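You operate a simulated robot arm through the tools that you are given. There is no shell and no other tool. Be economical: measure what you need, move in short steps, check, and stop when the job is done.

You run a simulated two-armed robot. Do the job below in one go: nothing can be reset, and whatever is moved stays where it is left.

## Task
Hold the red bowl on the small table top steady with one hand, lift the ticket card out of it with the other and set it down on the small table top. Set down upright: ticket card.

The check looks at the end state, three seconds after you hand in, the way a careful person would. Anything else that was tipped, shoved, dropped, spilled or broken makes it a failure.

## Robot
Two 7-joint arms with two-finger parallel grippers on one trunk, on a base that drives. Base frame: it is fixed to the floor where the robot stands at the start and does not move with it; the origin is under the middle of the robot, x ahead of it, y to its left, z up; the surface under the hand at the start is at about z = 0.78. Units: m, rad, N and s.
The left shoulder is at the start at [-0.082, 0.119, 0.851], the right one opposite. With the tool pointing down near the work surface each hand reaches from about 0.16 to 0.6 m from the robot's upright axis, wherever it stands, measured 20 degrees to its own side. Places, roughly: small table top [0.5, -0.3, 0.8]. Payload 3.43 kg a hand.
Tool frame (each hand has its own): the origin (TCP) lies between the finger pads and is the grasp point; the fingertips stand 0.03 m ahead of it; z points along the fingers, y is the line along which they close. Largest opening 0.094 m; finger width 0.028, thickness 0.01; the body of the gripper, 0.05 by 0.096 m, starts 0.055 m behind the TCP.
Orientation is that of the tool frame in the base frame, as [roll, pitch, yaw] about the fixed x, y, z axes, in that order (R = Rz(yaw) Ry(pitch) Rx(roll)). With the fingers straight down and closing along the base's y, the tool's x points along the base's -x, its y along +y and its z along -z.

## Interface
- The arms move only by the tool arm_command. It takes "left_deltas", "right_deltas" or both (then of equal length, played together; a hand with none holds still); each is one flat list of numbers, 7 for each row, row after row: the shift along the tool's x, y, z in m, then the turn, a rotation vector about the tool's x, y, z in rad, then the finger opening in m, from 0 to 0.094. In form: [dx, dy, dz, ax, ay, az, jaw, dx, dy, dz, ax, ay, az, jaw, ...]. A call has 1 to 8 rows; each row is the pose to reach, as a shift and turn from the pose commanded when the call began, along the tool's axes at that moment. Each row takes 0.2 s and may step no farther than 0.05 m and 0.15 rad from the row before; otherwise, or with a gripper value out of range, the whole call is refused. Where a pose cannot be reached the arm comes as near as it can. A force on the tool above 40 N (or 10 N above the force at the start of the call, whichever is more), or a blocked arm, ends the call early, and 0.2 s more pass. The fingers move at their own pace (about 0.153 m/s each) and stop on an object; they squeeze with about 40 N. The grip force told is the motor's: it shows also when the fingers shut on nothing. Time passes only in rows, and 0.2 s behind the last, so rows that repeat a pose let the fingers close. The reply holds the time, the measured pose of the TCP, the force on the tool along the base axes, the opening and the grip force, in the units named above and with some noise, with the torque about the TCP (base axes, N m) and any sound that the robot's microphone picked up, and new pictures: "pictures" is both (left out), scene, wrist or none (wrist: the cameras of the hands that moved).
- Cameras (640 x 400 px; columns grow to the right, rows downward): "scene" is now at [0.0163, -0.0197, 1.541]; the picture's right is [-0.31, -0.95, 0.00], its down [-0.85, 0.27, -0.45] and it looks along [0.43, -0.14, -0.89] (base axes); focal length 270 px, centre (320, 200). "left" rides on the left gripper at [0.076, -0.014, -0.102] in its tool frame; the picture's right is [0.18, 0.98, 0.00], its down [-0.75, 0.14, -0.64] and it looks along [-0.63, 0.12, 0.77] (tool axes); focal length 243 px, centre (320, 200). "right" rides on the right gripper at [0.076, 0.014, -0.103] in its tool frame; the picture's right is [-0.18, 0.98, 0.00], its down [-0.75, -0.14, -0.64] and it looks along [-0.63, -0.12, 0.77] (tool axes); focal length 243 px, centre (320, 200). There is no depth. A picture from a camera that has moved, and an enlarged one, comes with that camera's place and axes in the base frame and with its lens.
- raise_lower(by): slides the trunk up (or, below 0, down) by that many m; the arms and the scene camera ride with it, the base frame stays. It gives what a move gives, with no picture.
- drive_base(legs): drives the robot by 1 to 6 legs, each [ahead, left, turn to the left] in m, m and rad, along the robot's own axes; the way and the turn of a leg run together, so that a leg with both is an arc; at most 1.5 m and 3.142 rad a leg. The arms and the cameras ride along, it lands a little off, and it stops where it bumps. It gives what a move gives, and a new picture of the scene camera.
- turn_head(pan, tilt): turns the head with the scene camera to pan (to the left, within 2.496 rad either way) and tilt (down, from -0.506 to 1.204), counted from straight ahead of the robot. It gives what a move gives, and a new picture of the scene camera.
- enlarge(camera, box): a new picture of the part [left, top, right, bottom] of that camera's present view, enlarged. No time passes.
- hand_in(): hands the job in; it is judged then, once.

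Work in short steps. Places have to be worked out from the pictures, the camera data and where the tool is seen: move nearer, look again, correct. Check each grasp and each placing, and mend what went wrong. You have 120 turns and 260 pictures in all, those below and enlarged ones among them. Open the grippers and draw the arms clear of the work before you hand the job in, unless the task says otherwise; then end with one line.

The tools are called after "Request:" by a JSON object that holds its "fn" and its "kwargs". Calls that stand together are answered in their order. arm_command: Moves the arms, as the interface text tells. Its arguments: {"type":"object","properties":{"left_deltas":{"type":"array","items":{"type":"number"}},"right_deltas":{"type":"array","items":{"type":"number"}},"pictures":{"type":"string","enum":["both","scene","wrist","none"]}},"required":[]} The other tools are called the same way: raise_lower (by) slides the trunk up or down; drive_base (legs) drives the base; turn_head (pan, tilt) turns the head that bears the scene camera; enlarge (camera, box) takes an enlarged picture of a part of a camera's view; hand_in () hands the job in.

At the start:

```text
time_s: 0.0
left_ee_pos: [0.3623, 0.0185, 1.133]
left_ee_rot: [-3.141, 0.0, -3.141]
left_force: [0.3, 0.4, -0.4]
left_wrist_torque: [-0.01, -0.01, -0.01]
left_opening: 0.0941
left_finger_force: 0.0
right_ee_pos: [0.2741, -0.3304, 1.1248]
right_ee_rot: [-3.14, 0.0, -3.141]
right_force: [0.5, 0.2, -0.4]
right_wrist_torque: [-0.04, 0.02, -0.03]
right_opening: 0.0941
right_finger_force: 0.0
trunk travel left (down, up): [-0.275, 0.06]
robot x, y, heading: [-0.0011, -0.0038, 0.005]
head pan, tilt: [-0.312, 1.1]
```

scene: 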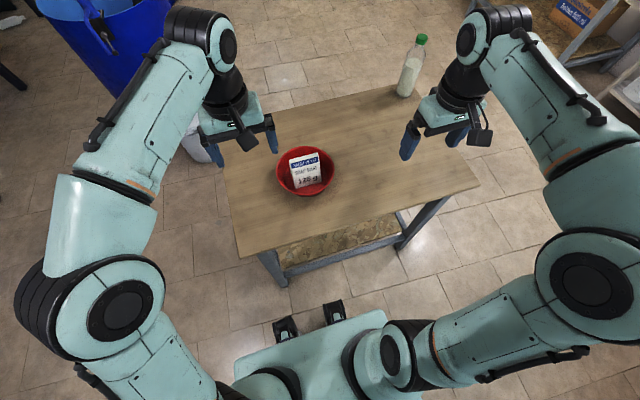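
right: 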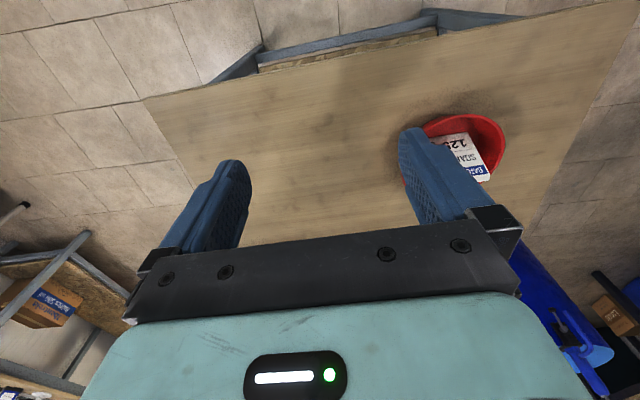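
left: 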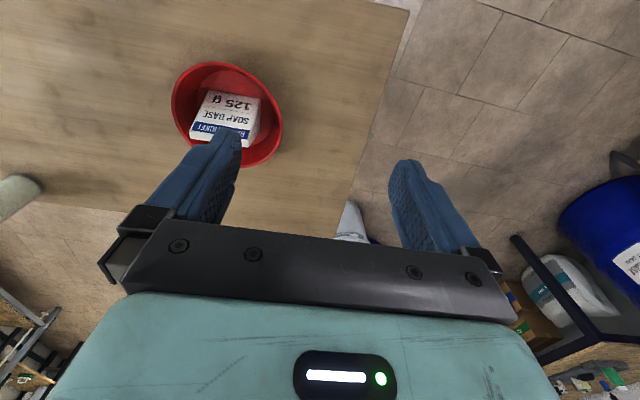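

The red bowl sits near the left edge of the table and holds a white card. I'll enlarge both views to see the shapes.

Request:
{"fn": "enlarge", "kwargs": {"camera": "scene", "box": [260, 130, 356, 210]}}

Request:
{"fn": "enlarge", "kwargs": {"camera": "left", "box": [140, 40, 332, 180]}}

```text
5.00 times, centred on (308, 170) of scene
camera zoom: at [0.0163, -0.0197, 1.541], right [-0.31, -0.95, 0.0], down [-0.85, 0.27, -0.45], along [0.43, -0.14, -0.89], focal length 1348 px, centre (380, 350)
```

zoom: 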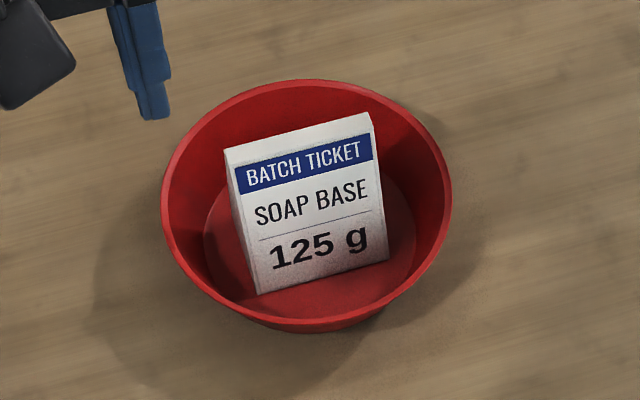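

```text
2.86 times, centred on (236, 110) of left
camera zoom: at [0.2866, 0.0036, 1.2346], right [-0.18, 0.98, 0.0], down [0.75, 0.14, 0.64], along [0.63, 0.12, -0.77], focal length 693 px, centre (560, 457)
```

zoom: 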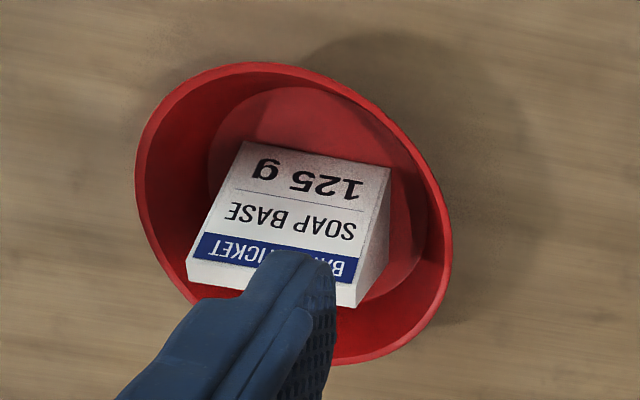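

The card is a thick leaning block about 9 cm wide. The bowl is about 18 cm across, centred near (0.47,-0.12). I'll shift the base right so both arms reach comfortably, then use the wrist cameras for closer views.

Request:
{"fn": "drive_base", "kwargs": {"legs": [[0, -0.1, 0]]}}

```text
time_s: 1.5
left_ee_pos: [0.3631, -0.0815, 1.1329]
left_ee_rot: [3.14, 0.0, 3.14]
left_force: [-1.0, -0.2, -0.3]
left_wrist_torque: [-0.01, -0.01, 0.02]
left_opening: 0.0941
left_finger_force: 0.0
right_ee_pos: [0.2727, -0.4318, 1.1238]
right_ee_rot: [-3.141, 0.001, 3.139]
right_force: [1.0, -0.8, 0.3]
right_wrist_torque: [0.04, -0.02, 0.01]
right_opening: 0.094
right_finger_force: 0.1
trunk travel left (down, up): [-0.275, 0.06]
robot x, y, heading: [0.002, -0.0968, 0.002]
head pan, tilt: [-0.312, 1.1]
camera scene: at [0.0162, -0.1199, 1.541], right [-0.31, -0.95, 0.0], down [-0.85, 0.27, -0.45], along [0.43, -0.14, -0.89], focal length 270 px, centre (320, 200)
```

scene: 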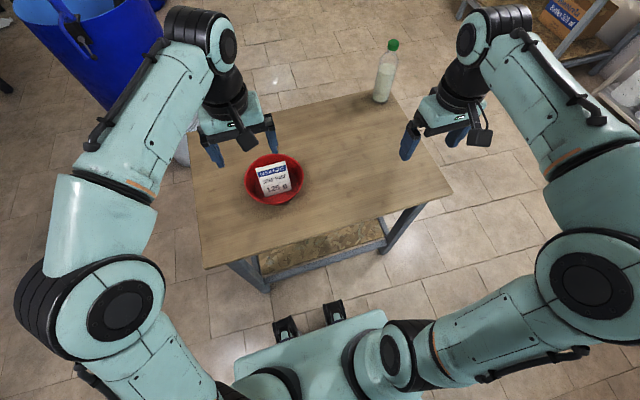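

Next I turn the right hand toward yaw +90° and move it to the right of the bowl for a side view. The left hand moves to the bowl's left.

Request:
{"fn": "arm_command", "kwargs": {"right_deltas": [-0.022, 0.008, 0, 0, 0, -0.14, 0.094, -0.044, 0.016, 0, 0, 0, -0.28, 0.094, -0.066, 0.024, 0, 0, 0, -0.42, 0.094, -0.088, 0.032, 0, 0, 0, -0.56, 0.094, -0.11, 0.04, 0, 0, 0, -0.7, 0.094, -0.132, 0.048, 0, 0, 0, -0.84, 0.094, -0.154, 0.054, 0, 0, 0, -0.98, 0.094, -0.177, 0.06, 0, 0, 0, -1.12, 0.094], "left_deltas": [0, 0.02, 0, 0, 0, 0, 0.094, 0, 0.04, 0, 0, 0, 0, 0.094, 0, 0.06, 0, 0, 0, 0, 0.094, 0, 0.08, 0, 0, 0, 0, 0.094, 0, 0.1, 0, 0, 0, 0, 0.094, 0, 0.12, 0, 0, 0, 0, 0.094, 0, 0.12, 0, 0, 0, 0, 0.094, 0, 0.12, 0, 0, 0, 0, 0.094], "pictures": "none"}}

Request:
{"fn": "arm_command", "kwargs": {"right_deltas": [0, 0, 0, 0, 0, -0.15, 0.094, 0, 0, 0, 0, 0, -0.3, 0.094, 0, 0, 0, 0, 0, -0.45, 0.094, 0, 0, 0, 0, 0, -0.45, 0.094], "pictures": "both"}}

```text
time_s: 3.3
left_ee_pos: [0.3639, 0.0387, 1.1335]
left_ee_rot: [-3.141, 0.0, 3.139]
left_force: [0.5, 0.0, 0.6]
left_wrist_torque: [-0.01, -0.01, -0.02]
left_opening: 0.0941
left_finger_force: 0.0
right_ee_pos: [0.4514, -0.3701, 1.1235]
right_ee_rot: [3.139, 0.0, -2.019]
right_force: [0.3, 0.0, 0.9]
right_wrist_torque: [-0.03, 0.01, 0.01]
right_opening: 0.0939
right_finger_force: 0.1
trunk travel left (down, up): [-0.275, 0.06]
robot x, y, heading: [-0.0036, -0.1002, -0.004]
head pan, tilt: [-0.312, 1.1]
```

```text
time_s: 4.3
left_ee_pos: [0.3624, 0.038, 1.134]
left_ee_rot: [-3.141, -0.001, -3.141]
left_force: [-0.4, -0.2, -0.3]
left_wrist_torque: [0.02, -0.02, -0.03]
left_opening: 0.094
left_finger_force: 0.0
right_ee_pos: [0.45, -0.3707, 1.1258]
right_ee_rot: [-3.141, 0.0, -1.57]
right_force: [0.1, -0.3, -0.2]
right_wrist_torque: [0.03, -0.01, -0.02]
right_opening: 0.0943
right_finger_force: 0.1
trunk travel left (down, up): [-0.275, 0.06]
robot x, y, heading: [-0.0018, -0.0972, 0.001]
head pan, tilt: [-0.312, 1.1]
camera scene: at [0.0162, -0.1196, 1.541], right [-0.31, -0.95, 0.0], down [-0.85, 0.27, -0.45], along [0.43, -0.14, -0.89], focal length 270 px, centre (320, 200)
camera right: at [0.4348, -0.4478, 1.2272], right [-0.98, 0.18, 0.0], down [0.14, 0.75, 0.64], along [0.12, 0.63, -0.77], focal length 243 px, centre (320, 200)
```

scene: 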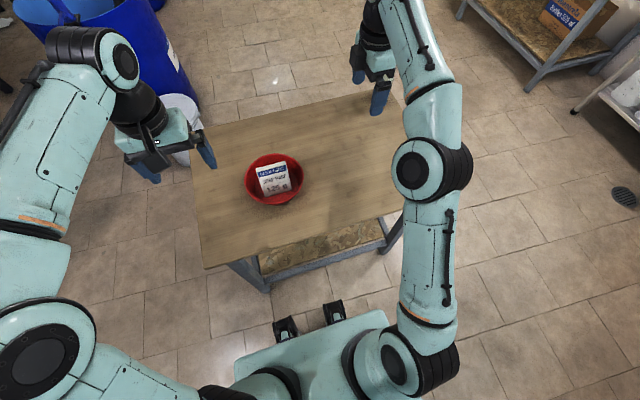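
right: 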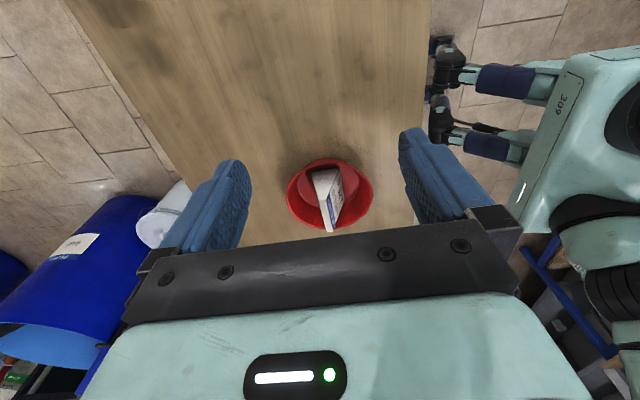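

Request:
{"fn": "enlarge", "kwargs": {"camera": "right", "box": [266, 145, 394, 245]}}

Request:
{"fn": "enlarge", "kwargs": {"camera": "scene", "box": [225, 135, 321, 215]}}

Request:
{"fn": "enlarge", "kwargs": {"camera": "left", "box": [20, 20, 276, 180]}}

```text
4.00 times, centred on (330, 195) of right
camera zoom: at [0.4348, -0.4478, 1.2272], right [-0.98, 0.18, 0.0], down [0.14, 0.75, 0.64], along [0.12, 0.63, -0.77], focal length 970 px, centre (280, 220)
```

zoom: 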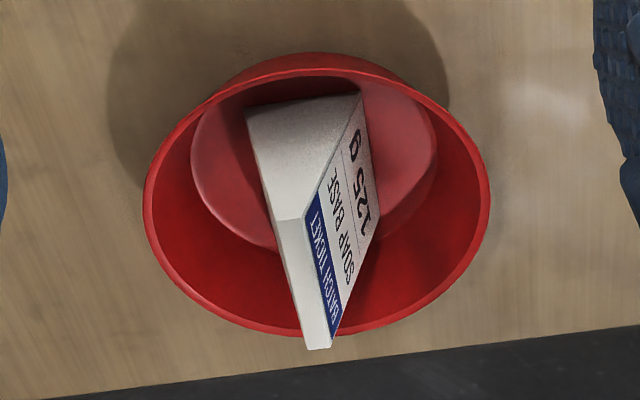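

```text
5.00 times, centred on (273, 175) of scene
camera zoom: at [0.0162, -0.1196, 1.541], right [-0.31, -0.95, 0.0], down [-0.85, 0.27, -0.45], along [0.43, -0.14, -0.89], focal length 1348 px, centre (555, 325)
```

zoom: 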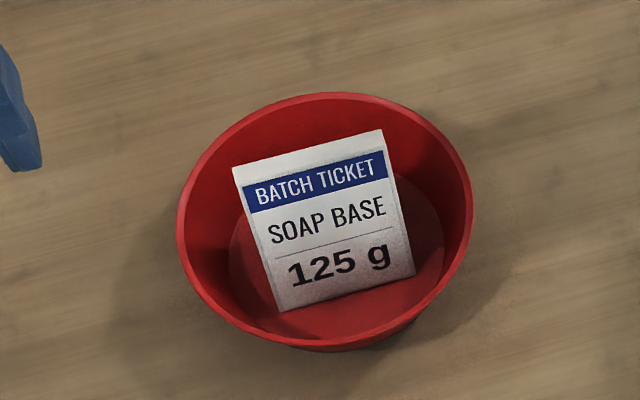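

```text
2.50 times, centred on (148, 100) of left
camera zoom: at [0.2868, 0.0229, 1.2354], right [-0.18, 0.98, 0.0], down [0.75, 0.14, 0.64], along [0.63, 0.12, -0.77], focal length 606 px, centre (750, 450)
```

zoom: 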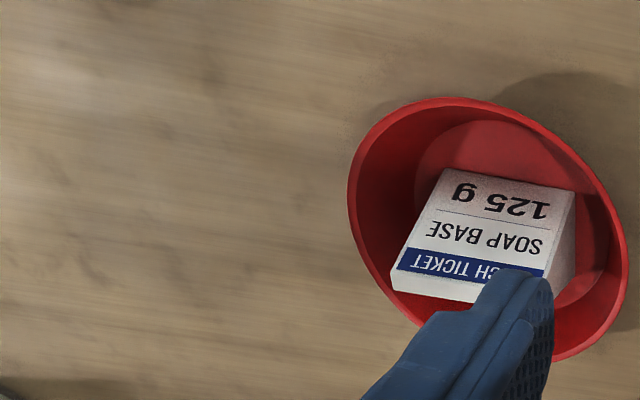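

The card is an upright wedge. Its top edge lies along y at about (0.484, -0.120, 0.882) and is about 87 mm wide and 14 mm thick, with a base about 64 mm deep. The bowl rim is at about z 0.82, R 0.093, centre (0.477,-0.119). The left hand will come down the +y rim tilted 30°, and the right hand will pinch the card's parallel ends along y. I start with the hover poses.

Request:
{"fn": "arm_command", "kwargs": {"right_deltas": [0, 0, 0, 0, 0, 0.15, 0.094, 0, 0, 0, 0, 0, 0.3, 0.094, 0, 0, 0, 0, 0, 0.45, 0.094, 0, 0, 0, 0, 0, 0.6, 0.094, 0, 0, 0, 0, 0, 0.75, 0.094, 0, 0, 0, 0, 0, 0.9, 0.094, 0, 0, 0, 0, 0, 1.05, 0.094, 0, 0, 0, 0, 0, 1.2, 0.094], "left_deltas": [-0.015, 0, 0.02, 0, 0, 0, 0.094, -0.03, 0, 0.04, 0.1, 0, 0, 0.094, -0.045, 0, 0.065, 0.2, 0, 0, 0.094, -0.06, 0, 0.09, 0.3, 0, 0, 0.094, -0.075, 0, 0.115, 0.4, 0, 0, 0.094, -0.09, 0, 0.14, 0.52, 0, 0, 0.094, -0.105, 0, 0.17, 0.52, 0, 0, 0.094, -0.115, 0, 0.19, 0.52, 0, 0, 0.094], "pictures": "none"}}

Request:
{"fn": "arm_command", "kwargs": {"right_deltas": [0, 0, 0, 0, 0, 0.15, 0.094, 0, 0, 0, 0, 0, 0.3, 0.094, 0, 0, 0, 0, 0, 0.37, 0.094, 0, 0, 0, 0, 0, 0.37, 0.094], "left_deltas": [0, 0, 0, 0, 0, 0, 0.094, 0, 0, 0, 0, 0, 0, 0.094, 0, 0, 0, 0, 0, 0, 0.094, 0, 0, 0, 0, 0, 0, 0.094], "pictures": "both"}}

```text
time_s: 6.1
left_ee_pos: [0.479, 0.0366, 0.9433]
left_ee_rot: [-2.623, 0.001, -3.141]
left_force: [0.4, 1.0, -0.2]
left_wrist_torque: [0.01, 0.0, 0.01]
left_opening: 0.0942
left_finger_force: 0.2
right_ee_pos: [0.4499, -0.3715, 1.1249]
right_ee_rot: [-3.141, -0.001, -2.775]
right_force: [0.2, -0.1, -0.1]
right_wrist_torque: [0.02, 0.0, -0.03]
right_opening: 0.094
right_finger_force: 0.2
trunk travel left (down, up): [-0.275, 0.06]
robot x, y, heading: [-0.0021, -0.0988, -0.0]
head pan, tilt: [-0.312, 1.1]
```

```text
time_s: 7.1
left_ee_pos: [0.4792, 0.0377, 0.943]
left_ee_rot: [-2.622, 0.001, 3.141]
left_force: [0.7, -0.5, 0.1]
left_wrist_torque: [0.04, -0.04, 0.0]
left_opening: 0.094
left_finger_force: 0.1
right_ee_pos: [0.4504, -0.3717, 1.1247]
right_ee_rot: [3.141, -0.001, 3.138]
right_force: [-0.1, 0.4, 0.0]
right_wrist_torque: [-0.02, 0.01, 0.0]
right_opening: 0.0937
right_finger_force: 0.1
trunk travel left (down, up): [-0.275, 0.06]
robot x, y, heading: [-0.0007, -0.1001, 0.0]
head pan, tilt: [-0.312, 1.1]
camera scene: at [0.0162, -0.1196, 1.541], right [-0.31, -0.95, 0.0], down [-0.85, 0.27, -0.45], along [0.43, -0.14, -0.89], focal length 270 px, centre (320, 200)
camera right: at [0.3723, -0.3575, 1.2272], right [0.19, 0.98, 0.0], down [0.75, -0.14, 0.64], along [0.63, -0.12, -0.77], focal length 243 px, centre (320, 200)
camera left: at [0.4023, 0.0756, 1.0388], right [-0.18, 0.85, -0.49], down [0.75, 0.44, 0.49], along [0.63, -0.28, -0.72], focal length 243 px, centre (320, 200)
```

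scene: 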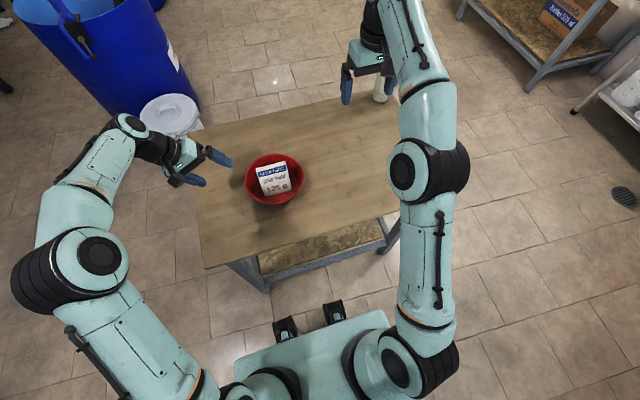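
right: 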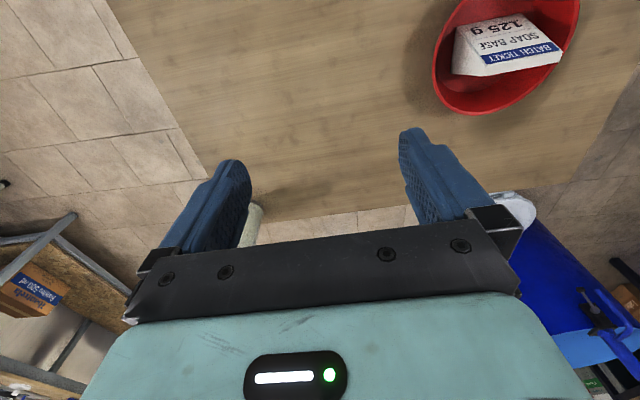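
left: 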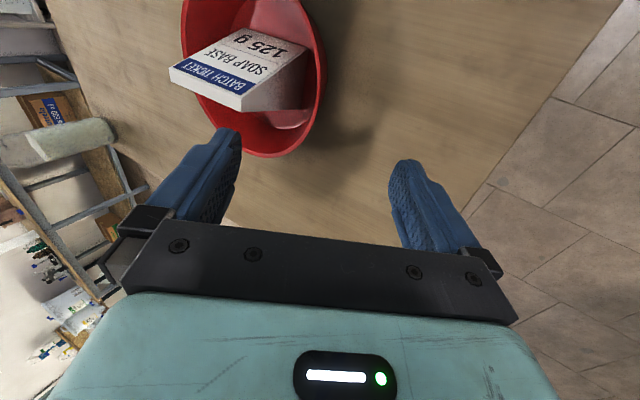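

The bowl and card match my estimate. I narrow the left jaw to 40 mm and slide down its axis to just short of the rim, then check the centring.

Request:
{"fn": "arm_command", "kwargs": {"left_deltas": [0.004, 0.002, 0.015, 0, 0, 0, 0.04, 0.008, 0.003, 0.03, 0, 0, 0, 0.04, 0.01, 0.005, 0.045, 0, 0, 0, 0.04, 0.01, 0.005, 0.045, 0, 0, 0, 0.04], "pictures": "both"}}

Request:
{"fn": "enlarge", "kwargs": {"camera": "left", "box": [200, 40, 440, 200]}}

Request:
{"fn": "enlarge", "kwargs": {"camera": "scene", "box": [200, 135, 296, 215]}}

```text
time_s: 8.1
left_ee_pos: [0.4672, 0.0209, 0.9001]
left_ee_rot: [-2.622, -0.001, 3.139]
left_force: [0.1, 0.0, -0.2]
left_wrist_torque: [-0.01, 0.03, -0.01]
left_opening: 0.04
left_finger_force: 0.1
right_ee_pos: [0.4496, -0.3718, 1.124]
right_ee_rot: [3.141, 0.0, 3.14]
right_force: [0.5, 0.5, 0.5]
right_wrist_torque: [0.0, -0.02, 0.0]
right_opening: 0.0941
right_finger_force: 0.0
trunk travel left (down, up): [-0.275, 0.06]
robot x, y, heading: [0.0001, -0.1006, -0.006]
head pan, tilt: [-0.312, 1.1]
camera scene: at [0.0161, -0.1196, 1.541], right [-0.31, -0.95, 0.0], down [-0.85, 0.27, -0.45], along [0.43, -0.14, -0.89], focal length 270 px, centre (320, 200)
camera left: at [0.3912, 0.0587, 0.9956], right [-0.18, 0.85, -0.49], down [0.75, 0.44, 0.49], along [0.63, -0.28, -0.72], focal length 243 px, centre (320, 200)
```

scene: 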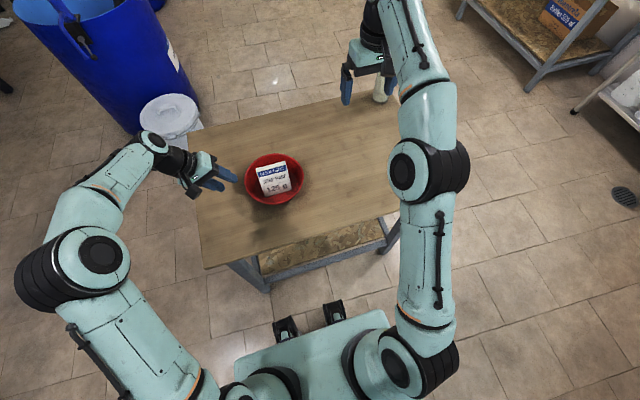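
left: 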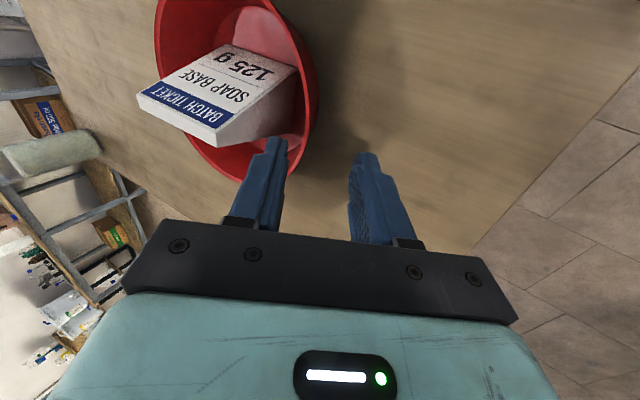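

```text
2.50 times, centred on (320, 120) of left
camera zoom: at [0.3912, 0.0587, 0.9956], right [-0.18, 0.85, -0.49], down [0.75, 0.44, 0.49], along [0.63, -0.28, -0.72], focal length 606 px, centre (320, 400)
```

zoom: 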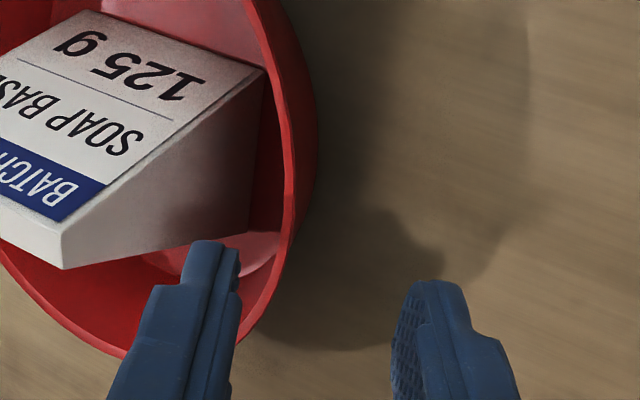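

```text
5.00 times, centred on (248, 175) of scene
camera zoom: at [0.0161, -0.1196, 1.541], right [-0.31, -0.95, 0.0], down [-0.85, 0.27, -0.45], along [0.43, -0.14, -0.89], focal length 1348 px, centre (680, 325)
```

zoom: 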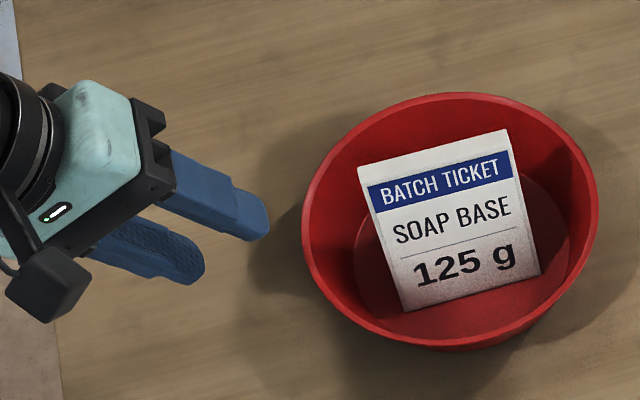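

The rim here is at about (0.467,-0.030,0.829), about 9 mm towards the inner finger. I correct that and come closer, leaving the tips about 12 mm short, then look again.

Request:
{"fn": "arm_command", "kwargs": {"left_deltas": [0, -0.004, 0.02, 0, 0, 0, 0.04, 0, -0.008, 0.043, 0, 0, 0, 0.04, 0, -0.008, 0.043, 0, 0, 0, 0.04], "pictures": "none"}}

Request:
{"fn": "enlarge", "kwargs": {"camera": "left", "box": [200, 40, 440, 200]}}

Request:
{"fn": "enlarge", "kwargs": {"camera": "scene", "box": [200, 135, 296, 215]}}

Request:
{"fn": "enlarge", "kwargs": {"camera": "right", "box": [400, 0, 640, 150]}}

```text
time_s: 8.9
left_ee_pos: [0.4672, -0.0091, 0.8675]
left_ee_rot: [-2.622, 0.0, -3.141]
left_force: [0.4, -0.2, 0.0]
left_wrist_torque: [0.01, -0.03, 0.01]
left_opening: 0.0405
left_finger_force: 0.2
right_ee_pos: [0.449, -0.3708, 1.1253]
right_ee_rot: [-3.141, 0.0, 3.141]
right_force: [-0.3, -0.7, 0.6]
right_wrist_torque: [0.05, 0.02, -0.01]
right_opening: 0.0939
right_finger_force: 0.0
trunk travel left (down, up): [-0.275, 0.06]
robot x, y, heading: [-0.0025, -0.1007, -0.003]
head pan, tilt: [-0.312, 1.1]
```

```text
2.50 times, centred on (320, 120) of left
camera zoom: at [0.3906, 0.0293, 0.9632], right [-0.18, 0.85, -0.49], down [0.75, 0.44, 0.49], along [0.63, -0.28, -0.72], focal length 606 px, centre (320, 400)
```

zoom: 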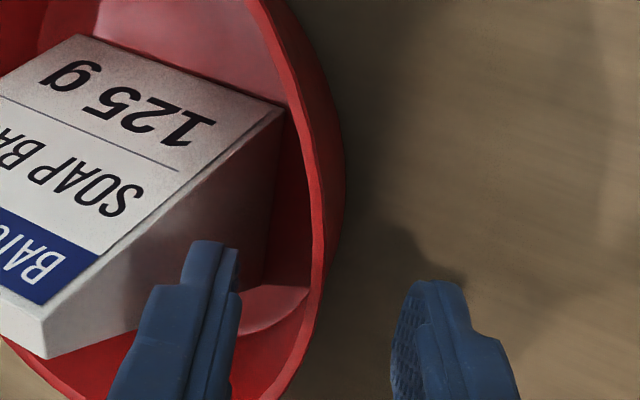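

```text
5.00 times, centred on (248, 175) of scene
camera zoom: at [0.0161, -0.1195, 1.541], right [-0.31, -0.95, 0.0], down [-0.85, 0.27, -0.45], along [0.43, -0.14, -0.89], focal length 1348 px, centre (680, 325)
```

zoom: 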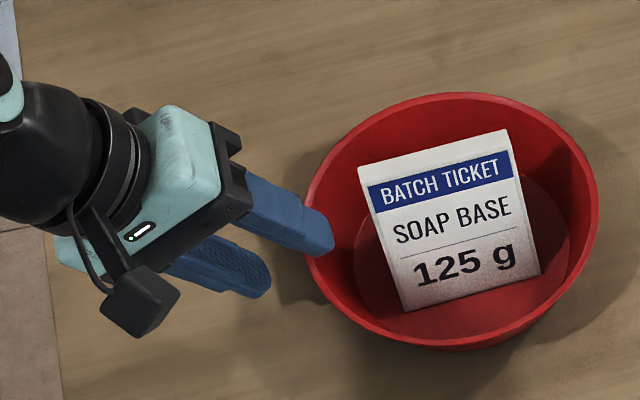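

```text
2.67 times, centred on (520, 75) of right
camera zoom: at [0.3722, -0.3575, 1.2272], right [0.19, 0.98, 0.0], down [0.75, -0.14, 0.64], along [0.63, -0.12, -0.77], focal length 647 px, centre (-213, 533)
```

zoom: 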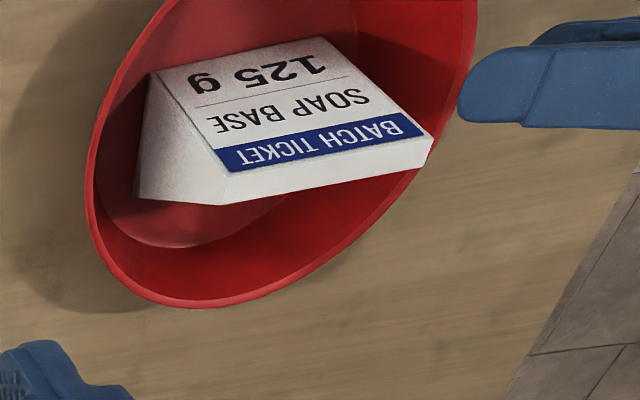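

The rim is centred between the fingers (column ~318 against the axis at 320). I narrow the jaw to 32 mm and advance 30 mm along the axis.

Request:
{"fn": "arm_command", "kwargs": {"left_deltas": [0, 0, 0.008, 0, 0, 0, 0.032, 0, 0, 0.016, 0, 0, 0, 0.032, 0, 0, 0.024, 0, 0, 0, 0.032, 0, 0, 0.03, 0, 0, 0, 0.032], "pictures": "none"}}

Request:
{"fn": "enlarge", "kwargs": {"camera": "left", "box": [200, 40, 440, 200]}}

Request:
{"fn": "enlarge", "kwargs": {"camera": "scene", "box": [200, 135, 296, 215]}}

```text
time_s: 9.9
left_ee_pos: [0.4679, -0.0233, 0.8434]
left_ee_rot: [-2.621, 0.002, 3.14]
left_force: [0.1, 0.5, 0.0]
left_wrist_torque: [-0.02, 0.01, 0.02]
left_opening: 0.0317
left_finger_force: 0.2
right_ee_pos: [0.4494, -0.3713, 1.125]
right_ee_rot: [3.141, -0.002, 3.138]
right_force: [0.2, 0.4, 0.4]
right_wrist_torque: [0.01, -0.03, -0.03]
right_opening: 0.094
right_finger_force: 0.0
trunk travel left (down, up): [-0.275, 0.06]
robot x, y, heading: [-0.0024, -0.0998, -0.003]
head pan, tilt: [-0.312, 1.1]
```

```text
2.50 times, centred on (320, 120) of left
camera zoom: at [0.3919, 0.0152, 0.9385], right [-0.18, 0.85, -0.49], down [0.75, 0.44, 0.49], along [0.63, -0.28, -0.72], focal length 606 px, centre (320, 400)
```

zoom: 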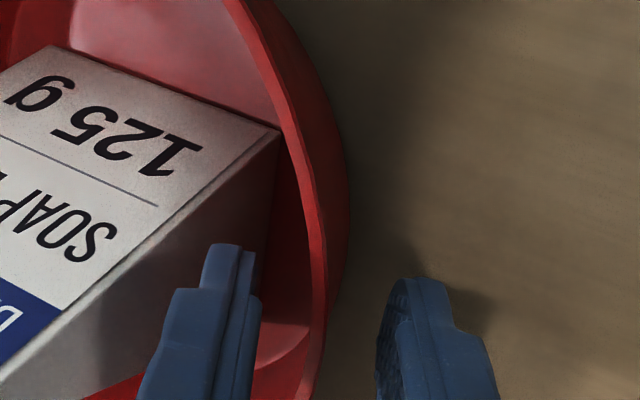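

```text
5.00 times, centred on (248, 175) of scene
camera zoom: at [0.0162, -0.1196, 1.541], right [-0.31, -0.95, 0.0], down [-0.85, 0.27, -0.45], along [0.43, -0.14, -0.89], focal length 1348 px, centre (680, 325)
```

zoom: 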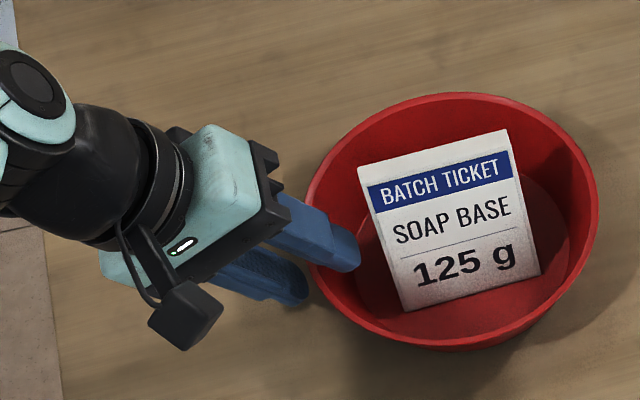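

The rim is between the fingers but not far in. I advance 7 mm with the jaw at 24 mm.

Request:
{"fn": "arm_command", "kwargs": {"left_deltas": [0, 0, 0, 0, 0, 0, 0.024, 0, 0, 0.004, 0, 0, 0, 0.024, 0, 0, 0.007, 0, 0, 0, 0.024], "pictures": "none"}}

Request:
{"fn": "enlarge", "kwargs": {"camera": "left", "box": [240, 80, 400, 200]}}

Request:
{"fn": "enlarge", "kwargs": {"camera": "scene", "box": [200, 135, 296, 215]}}

```text
time_s: 10.7
left_ee_pos: [0.4686, -0.0259, 0.8374]
left_ee_rot: [-2.622, 0.0, 3.141]
left_force: [0.5, -0.3, 0.1]
left_wrist_torque: [0.03, 0.03, -0.01]
left_opening: 0.0241
left_finger_force: 0.1
right_ee_pos: [0.4492, -0.3711, 1.1256]
right_ee_rot: [3.141, 0.0, 3.14]
right_force: [-0.4, -0.1, -0.5]
right_wrist_torque: [-0.01, 0.01, 0.02]
right_opening: 0.0941
right_finger_force: 0.1
trunk travel left (down, up): [-0.275, 0.06]
robot x, y, heading: [-0.0011, -0.1012, -0.004]
head pan, tilt: [-0.312, 1.1]
```

```text
3.33 times, centred on (320, 140) of left
camera zoom: at [0.3922, 0.0115, 0.932], right [-0.18, 0.85, -0.49], down [0.75, 0.44, 0.49], along [0.63, -0.28, -0.72], focal length 809 px, centre (320, 400)
```

zoom: 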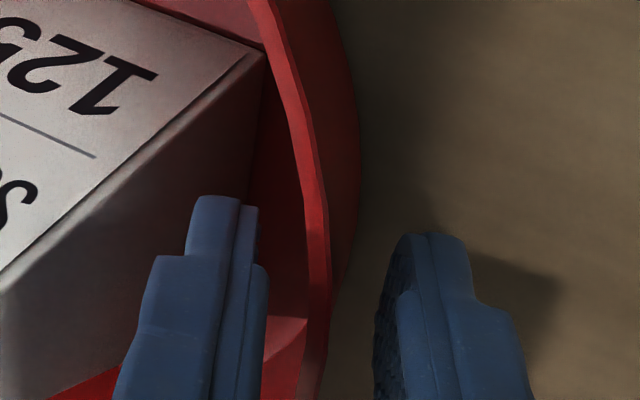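

```text
5.00 times, centred on (248, 175) of scene
camera zoom: at [0.0162, -0.1196, 1.541], right [-0.31, -0.95, 0.0], down [-0.85, 0.27, -0.45], along [0.43, -0.14, -0.89], focal length 1348 px, centre (680, 325)
```

zoom: 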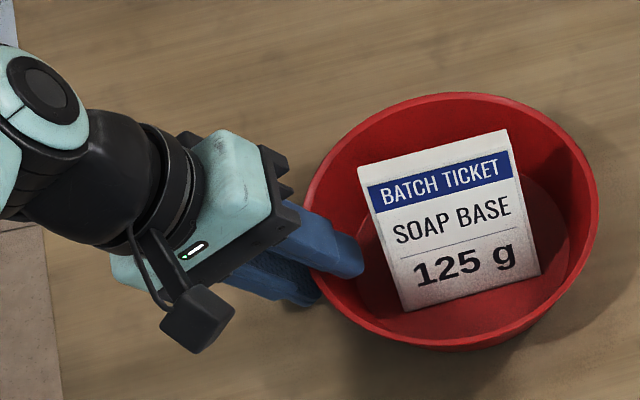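

The rim is centred and the tips are about 2 cm past it. I close the left hand gently.

Request:
{"fn": "arm_command", "kwargs": {"left_deltas": [0, 0, 0, 0, 0, 0, 0.015, 0, 0, 0, 0, 0, 0, 0.008, 0, 0, 0, 0, 0, 0, 0.0, 0, 0, 0, 0, 0, 0, 0.0], "pictures": "none"}}

Request:
{"fn": "enlarge", "kwargs": {"camera": "left", "box": [200, 40, 440, 200]}}

Request:
{"fn": "enlarge", "kwargs": {"camera": "scene", "box": [200, 135, 296, 215]}}

```text
time_s: 11.7
left_ee_pos: [0.469, -0.0268, 0.8364]
left_ee_rot: [-2.622, -0.001, 3.139]
left_force: [0.1, -0.1, -2.2]
left_wrist_torque: [0.06, 0.01, 0.0]
left_opening: 0.0051
left_finger_force: 39.1
right_ee_pos: [0.4494, -0.3712, 1.1252]
right_ee_rot: [3.141, -0.001, 3.138]
right_force: [-0.1, 0.9, 0.1]
right_wrist_torque: [-0.02, -0.01, 0.03]
right_opening: 0.094
right_finger_force: 0.0
trunk travel left (down, up): [-0.275, 0.06]
robot x, y, heading: [0.0016, -0.1008, 0.003]
head pan, tilt: [-0.312, 1.1]
```

```text
2.50 times, centred on (320, 120) of left
camera zoom: at [0.3923, 0.0116, 0.932], right [-0.18, 0.85, -0.49], down [0.75, 0.44, 0.49], along [0.63, -0.28, -0.72], focal length 606 px, centre (320, 400)
```

zoom: 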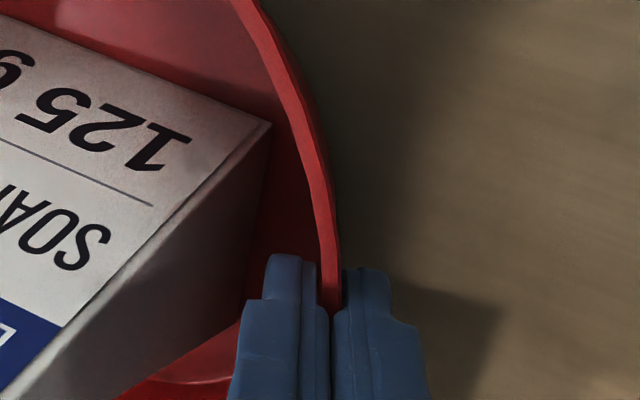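

```text
5.00 times, centred on (248, 175) of scene
camera zoom: at [0.0163, -0.1196, 1.541], right [-0.31, -0.95, 0.0], down [-0.85, 0.27, -0.45], along [0.43, -0.14, -0.89], focal length 1348 px, centre (680, 325)
```

zoom: 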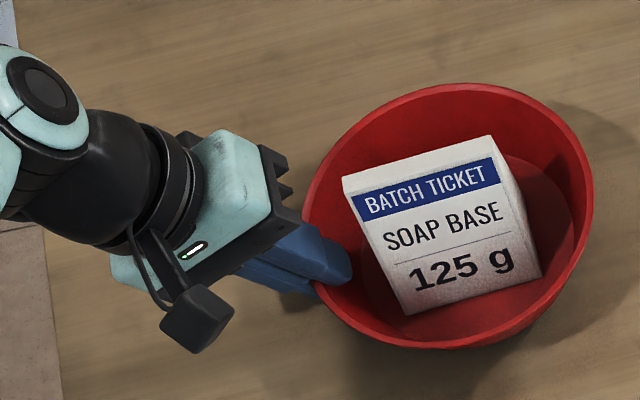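

Closing made the wall align with the fingers, so the bowl tilted about 9°: the wall is steeper than my hand's tilt. I rotate the hand back about the bowl's left bottom edge to level it, half of the way first.

Request:
{"fn": "arm_command", "kwargs": {"left_deltas": [0, -0.0012, 0.0002, -0.02, 0, 0, 0.0, 0, -0.0024, 0.0004, -0.04, 0, 0, 0.0, 0, -0.0036, 0.0006, -0.06, 0, 0, 0.0, 0, -0.0048, 0.0008, -0.08, 0, 0, 0.0], "pictures": "none"}}

Request:
{"fn": "enlarge", "kwargs": {"camera": "scene", "box": [200, 135, 296, 215]}}

Request:
{"fn": "enlarge", "kwargs": {"camera": "right", "box": [400, 0, 640, 150]}}

```text
time_s: 12.7
left_ee_pos: [0.4688, -0.0316, 0.8393]
left_ee_rot: [-2.702, -0.001, 3.14]
left_force: [1.3, -0.4, -1.1]
left_wrist_torque: [0.13, 0.01, -0.01]
left_opening: 0.0051
left_finger_force: 39.8
right_ee_pos: [0.4503, -0.3716, 1.1243]
right_ee_rot: [3.141, 0.001, 3.14]
right_force: [-0.8, -0.5, 0.1]
right_wrist_torque: [0.0, 0.0, 0.01]
right_opening: 0.094
right_finger_force: 0.1
trunk travel left (down, up): [-0.275, 0.06]
robot x, y, heading: [-0.0021, -0.0996, -0.007]
head pan, tilt: [-0.312, 1.1]
```

```text
5.00 times, centred on (248, 175) of scene
camera zoom: at [0.0163, -0.1198, 1.541], right [-0.31, -0.95, 0.0], down [-0.85, 0.27, -0.45], along [0.43, -0.14, -0.89], focal length 1348 px, centre (680, 325)
```

zoom: 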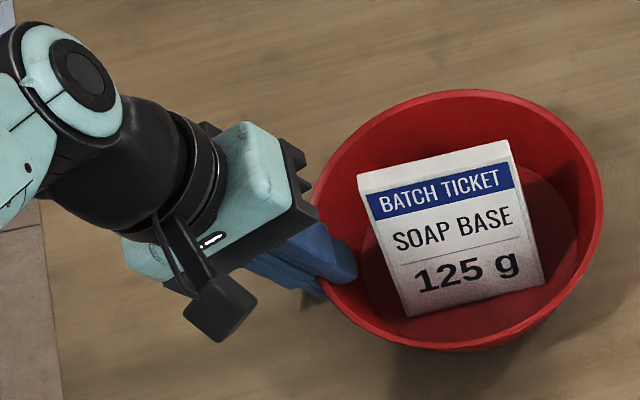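

```text
2.67 times, centred on (520, 75) of right
camera zoom: at [0.3724, -0.3578, 1.2271], right [0.19, 0.98, 0.0], down [0.75, -0.14, 0.64], along [0.63, -0.12, -0.77], focal length 647 px, centre (-213, 533)
```

zoom: 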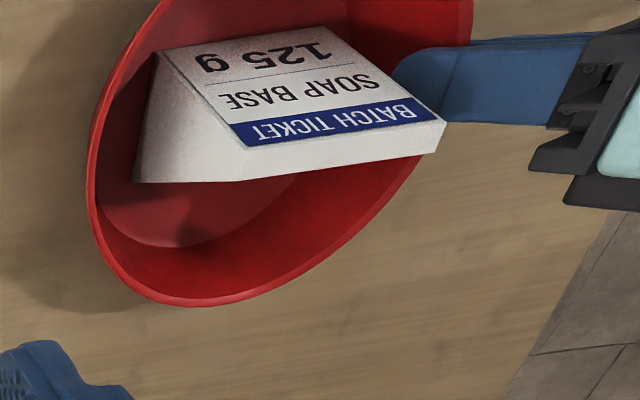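

Better: about half the tilt is left, with a slight shift. I continue the levelling rotation.

Request:
{"fn": "arm_command", "kwargs": {"left_deltas": [0, -0.0009, 0.0004, -0.02, 0, 0, 0.0, 0, -0.0018, 0.0008, -0.04, 0, 0, 0.0, 0, -0.0027, 0.0013, -0.06, 0, 0, 0.0, 0, -0.0027, 0.0013, -0.07, 0, 0, 0.0], "pictures": "none"}}

Request:
{"fn": "enlarge", "kwargs": {"camera": "scene", "box": [200, 135, 296, 215]}}

Request:
{"fn": "enlarge", "kwargs": {"camera": "right", "box": [400, 0, 640, 150]}}

```text
time_s: 13.7
left_ee_pos: [0.4685, -0.0343, 0.8392]
left_ee_rot: [-2.771, 0.004, 3.141]
left_force: [1.6, 2.4, 16.5]
left_wrist_torque: [-1.05, 0.94, -0.09]
left_opening: 0.0052
left_finger_force: 39.7
right_ee_pos: [0.4488, -0.3705, 1.1251]
right_ee_rot: [-3.14, -0.001, 3.14]
right_force: [0.0, -0.4, 0.2]
right_wrist_torque: [-0.01, -0.02, 0.03]
right_opening: 0.0937
right_finger_force: 0.0
trunk travel left (down, up): [-0.275, 0.06]
robot x, y, heading: [-0.0031, -0.1018, -0.002]
head pan, tilt: [-0.312, 1.1]
```

```text
5.00 times, centred on (248, 175) of scene
camera zoom: at [0.0152, -0.1194, 1.5411], right [-0.31, -0.95, 0.0], down [-0.85, 0.27, -0.45], along [0.43, -0.14, -0.89], focal length 1348 px, centre (680, 325)
```

zoom: 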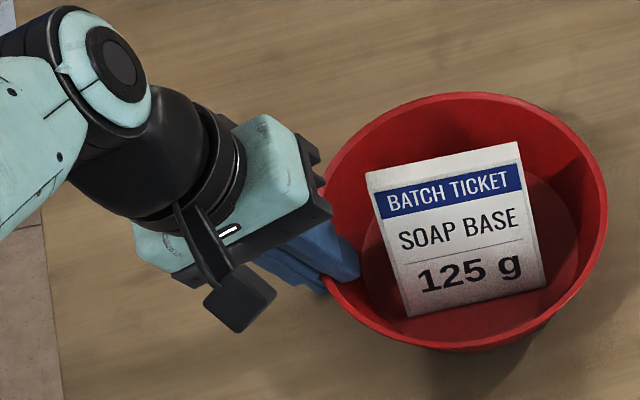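

```text
2.67 times, centred on (520, 75) of right
camera zoom: at [0.3716, -0.3574, 1.2276], right [0.19, 0.98, 0.0], down [0.75, -0.14, 0.64], along [0.63, -0.12, -0.77], focal length 647 px, centre (-213, 533)
```

zoom: 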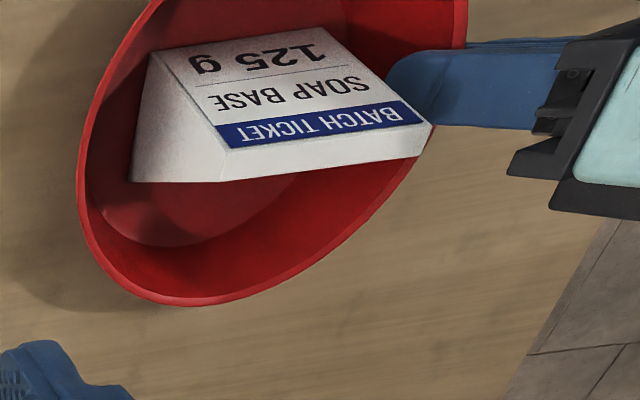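

The bowl is now essentially flat and pressed on the table with 16 N. I relieve that by lifting about 1 mm.

Request:
{"fn": "arm_command", "kwargs": {"left_deltas": [0, -0.0004, -0.001, 0, 0, 0, 0.0, 0, -0.0004, -0.001, 0, 0, 0, 0.0], "pictures": "none"}}

Request:
{"fn": "enlarge", "kwargs": {"camera": "scene", "box": [200, 135, 296, 215]}}

Request:
{"fn": "enlarge", "kwargs": {"camera": "left", "box": [100, 0, 420, 200]}}

```text
time_s: 14.3
left_ee_pos: [0.4675, -0.0346, 0.8398]
left_ee_rot: [-2.771, 0.005, 3.141]
left_force: [2.8, 1.5, 16.5]
left_wrist_torque: [-1.01, 0.81, -0.02]
left_opening: 0.0054
left_finger_force: 39.7
right_ee_pos: [0.4486, -0.372, 1.1247]
right_ee_rot: [3.141, 0.0, 3.139]
right_force: [0.2, 1.2, 0.3]
right_wrist_torque: [0.01, -0.01, 0.01]
right_opening: 0.0938
right_finger_force: 0.0
trunk travel left (down, up): [-0.275, 0.06]
robot x, y, heading: [-0.0004, -0.0986, 0.001]
head pan, tilt: [-0.312, 1.1]
```

```text
5.00 times, centred on (248, 175) of scene
camera zoom: at [0.0153, -0.1194, 1.5411], right [-0.31, -0.95, 0.0], down [-0.85, 0.27, -0.45], along [0.43, -0.14, -0.89], focal length 1348 px, centre (680, 325)
```

zoom: 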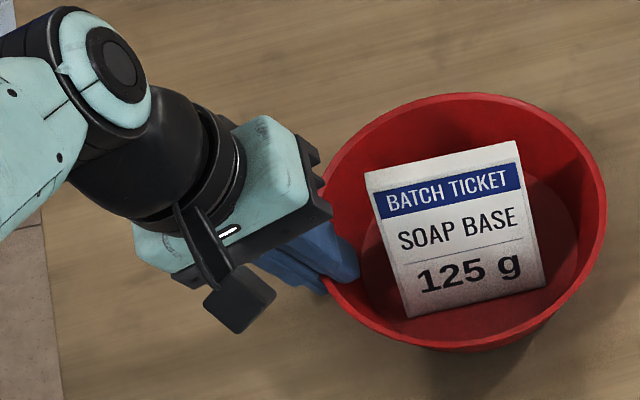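

```text
2.00 times, centred on (260, 100) of left
camera zoom: at [0.3918, -0.0103, 0.9389], right [-0.18, 0.92, -0.36], down [0.75, 0.36, 0.55], along [0.63, -0.17, -0.76], focal length 485 px, centre (440, 400)
```

zoom: 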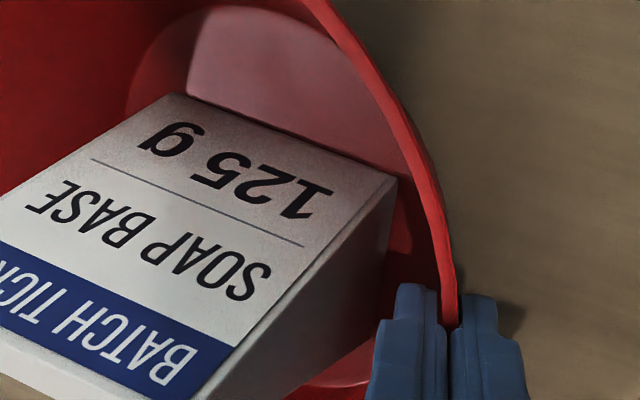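

The reaction torque shows the bowl pressing mainly on its near and centre-right side. I ease that with a small turn of the left hand.

Request:
{"fn": "arm_command", "kwargs": {"left_deltas": [0, 0, 0, 0.006, 0.012, 0, 0.0, 0, 0, 0, 0.012, 0.025, 0, 0.0, 0, 0, 0, 0.012, 0.025, 0, 0.0], "pictures": "none"}}

Request:
{"fn": "enlarge", "kwargs": {"camera": "right", "box": [400, 0, 640, 150]}}

```text
time_s: 15.1
left_ee_pos: [0.4694, -0.0334, 0.839]
left_ee_rot: [-2.759, -0.019, 3.133]
left_force: [6.1, 2.2, 16.3]
left_wrist_torque: [-0.42, -1.12, 0.41]
left_opening: 0.0051
left_finger_force: 39.6
right_ee_pos: [0.4497, -0.3701, 1.1258]
right_ee_rot: [3.141, 0.001, 3.139]
right_force: [-0.2, -0.1, 0.3]
right_wrist_torque: [0.01, 0.02, -0.01]
right_opening: 0.0942
right_finger_force: 0.1
trunk travel left (down, up): [-0.275, 0.06]
robot x, y, heading: [-0.0005, -0.101, -0.001]
head pan, tilt: [-0.312, 1.1]
```

```text
2.67 times, centred on (520, 75) of right
camera zoom: at [0.3719, -0.3574, 1.2275], right [0.18, 0.98, 0.0], down [0.75, -0.14, 0.64], along [0.63, -0.12, -0.77], focal length 647 px, centre (-213, 533)
```

zoom: 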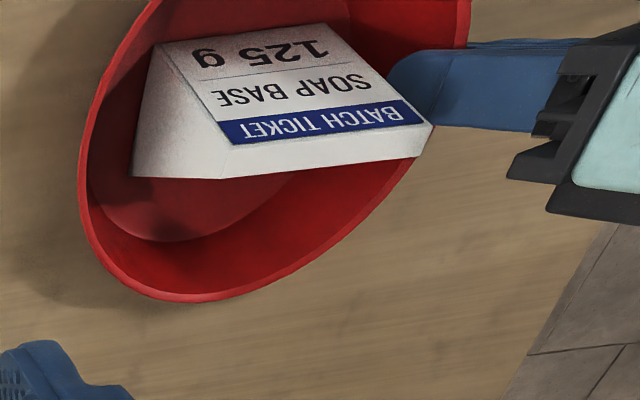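

The y torque changed sign with 0.025 rad, so the bowl sits flat in between. I go back half and lift 1.5 mm.

Request:
{"fn": "arm_command", "kwargs": {"left_deltas": [0, -0.0003, -0.0008, 0, -0.013, 0, 0.0, 0, -0.0006, -0.0015, 0, -0.013, 0, 0.0, 0, -0.0006, -0.0015, 0, -0.013, 0, 0.0], "pictures": "none"}}

```text
time_s: 15.9
left_ee_pos: [0.4674, -0.0354, 0.8385]
left_ee_rot: [-2.757, -0.013, 3.134]
left_force: [1.3, 1.1, 4.1]
left_wrist_torque: [-0.41, -0.39, 0.19]
left_opening: 0.0052
left_finger_force: 39.5
right_ee_pos: [0.4498, -0.371, 1.1252]
right_ee_rot: [3.141, 0.0, 3.14]
right_force: [-0.4, 0.1, -0.9]
right_wrist_torque: [0.04, 0.02, 0.02]
right_opening: 0.0939
right_finger_force: 0.1
trunk travel left (down, up): [-0.275, 0.06]
robot x, y, heading: [-0.0029, -0.1, -0.002]
head pan, tilt: [-0.312, 1.1]
```

The bowl is held flat at about 4 N. Next the right hand hovers above the card.

Request:
{"fn": "arm_command", "kwargs": {"right_deltas": [-0.006, 0.04, 0.01, 0, 0, 0, 0.094, -0.012, 0.08, 0.02, 0, 0, 0, 0.094, -0.018, 0.12, 0.035, 0, 0, 0, 0.094, -0.024, 0.16, 0.05, 0, 0, 0, 0.094, -0.03, 0.205, 0.07, 0, 0, 0, 0.094, -0.034, 0.246, 0.095, 0, 0, 0, 0.094, -0.034, 0.246, 0.095, 0, 0, 0, 0.094], "pictures": "both"}}

Request:
{"fn": "enlarge", "kwargs": {"camera": "right", "box": [200, 40, 440, 200]}}

Request:
{"fn": "enlarge", "kwargs": {"camera": "scene", "box": [220, 130, 316, 210]}}

```text
time_s: 17.5
left_ee_pos: [0.4682, -0.0338, 0.8406]
left_ee_rot: [-2.76, -0.01, 3.136]
left_force: [-0.7, 0.2, 0.0]
left_wrist_torque: [-0.04, 0.04, -0.05]
left_opening: 0.005
left_finger_force: 39.3
right_ee_pos: [0.4842, -0.1256, 1.031]
right_ee_rot: [-3.141, 0.002, -3.141]
right_force: [-0.1, 0.1, -0.5]
right_wrist_torque: [0.01, 0.0, -0.01]
right_opening: 0.0941
right_finger_force: 0.1
trunk travel left (down, up): [-0.275, 0.06]
robot x, y, heading: [0.001, -0.0987, 0.0]
head pan, tilt: [-0.312, 1.1]
camera scene: at [0.0159, -0.1201, 1.541], right [-0.31, -0.95, 0.0], down [-0.85, 0.27, -0.45], along [0.43, -0.14, -0.89], focal length 270 px, centre (320, 200)
camera right: at [0.4079, -0.112, 1.133], right [0.19, 0.98, 0.0], down [0.75, -0.14, 0.64], along [0.63, -0.12, -0.77], focal length 243 px, centre (320, 200)
```

scene: 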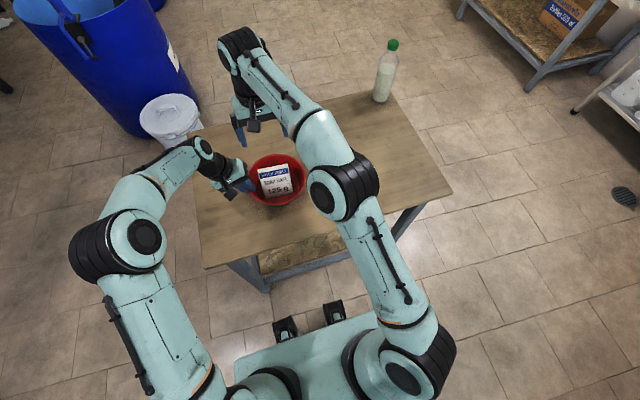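
right: 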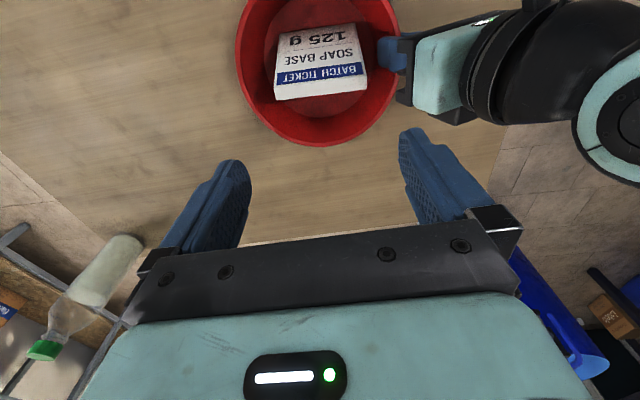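

```text
2.50 times, centred on (320, 120) of right
camera zoom: at [0.4079, -0.112, 1.133], right [0.19, 0.98, 0.0], down [0.75, -0.14, 0.64], along [0.63, -0.12, -0.77], focal length 606 px, centre (320, 400)
```

zoom: 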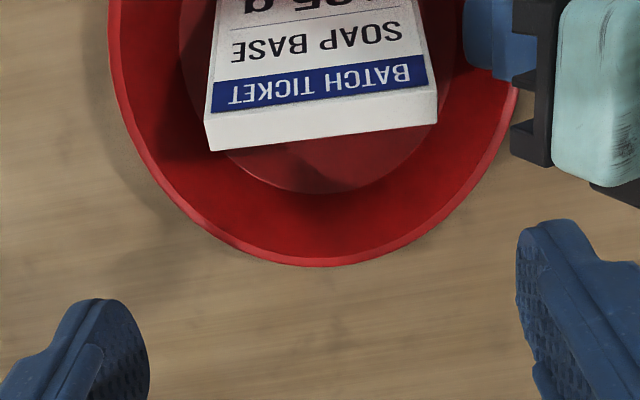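

```text
5.00 times, centred on (268, 170) of scene
camera zoom: at [0.0159, -0.1201, 1.541], right [-0.31, -0.95, 0.0], down [-0.85, 0.27, -0.45], along [0.43, -0.14, -0.89], focal length 1348 px, centre (580, 350)
```

zoom: 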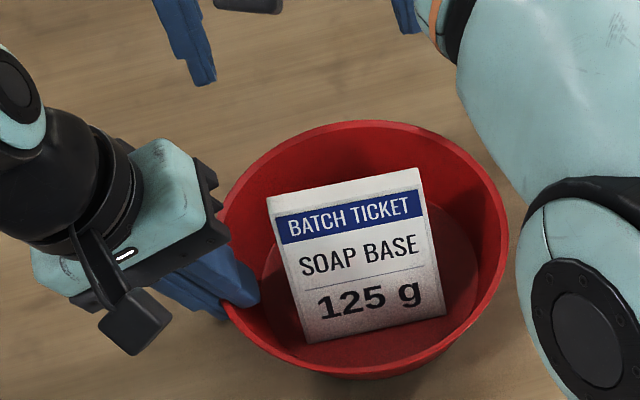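

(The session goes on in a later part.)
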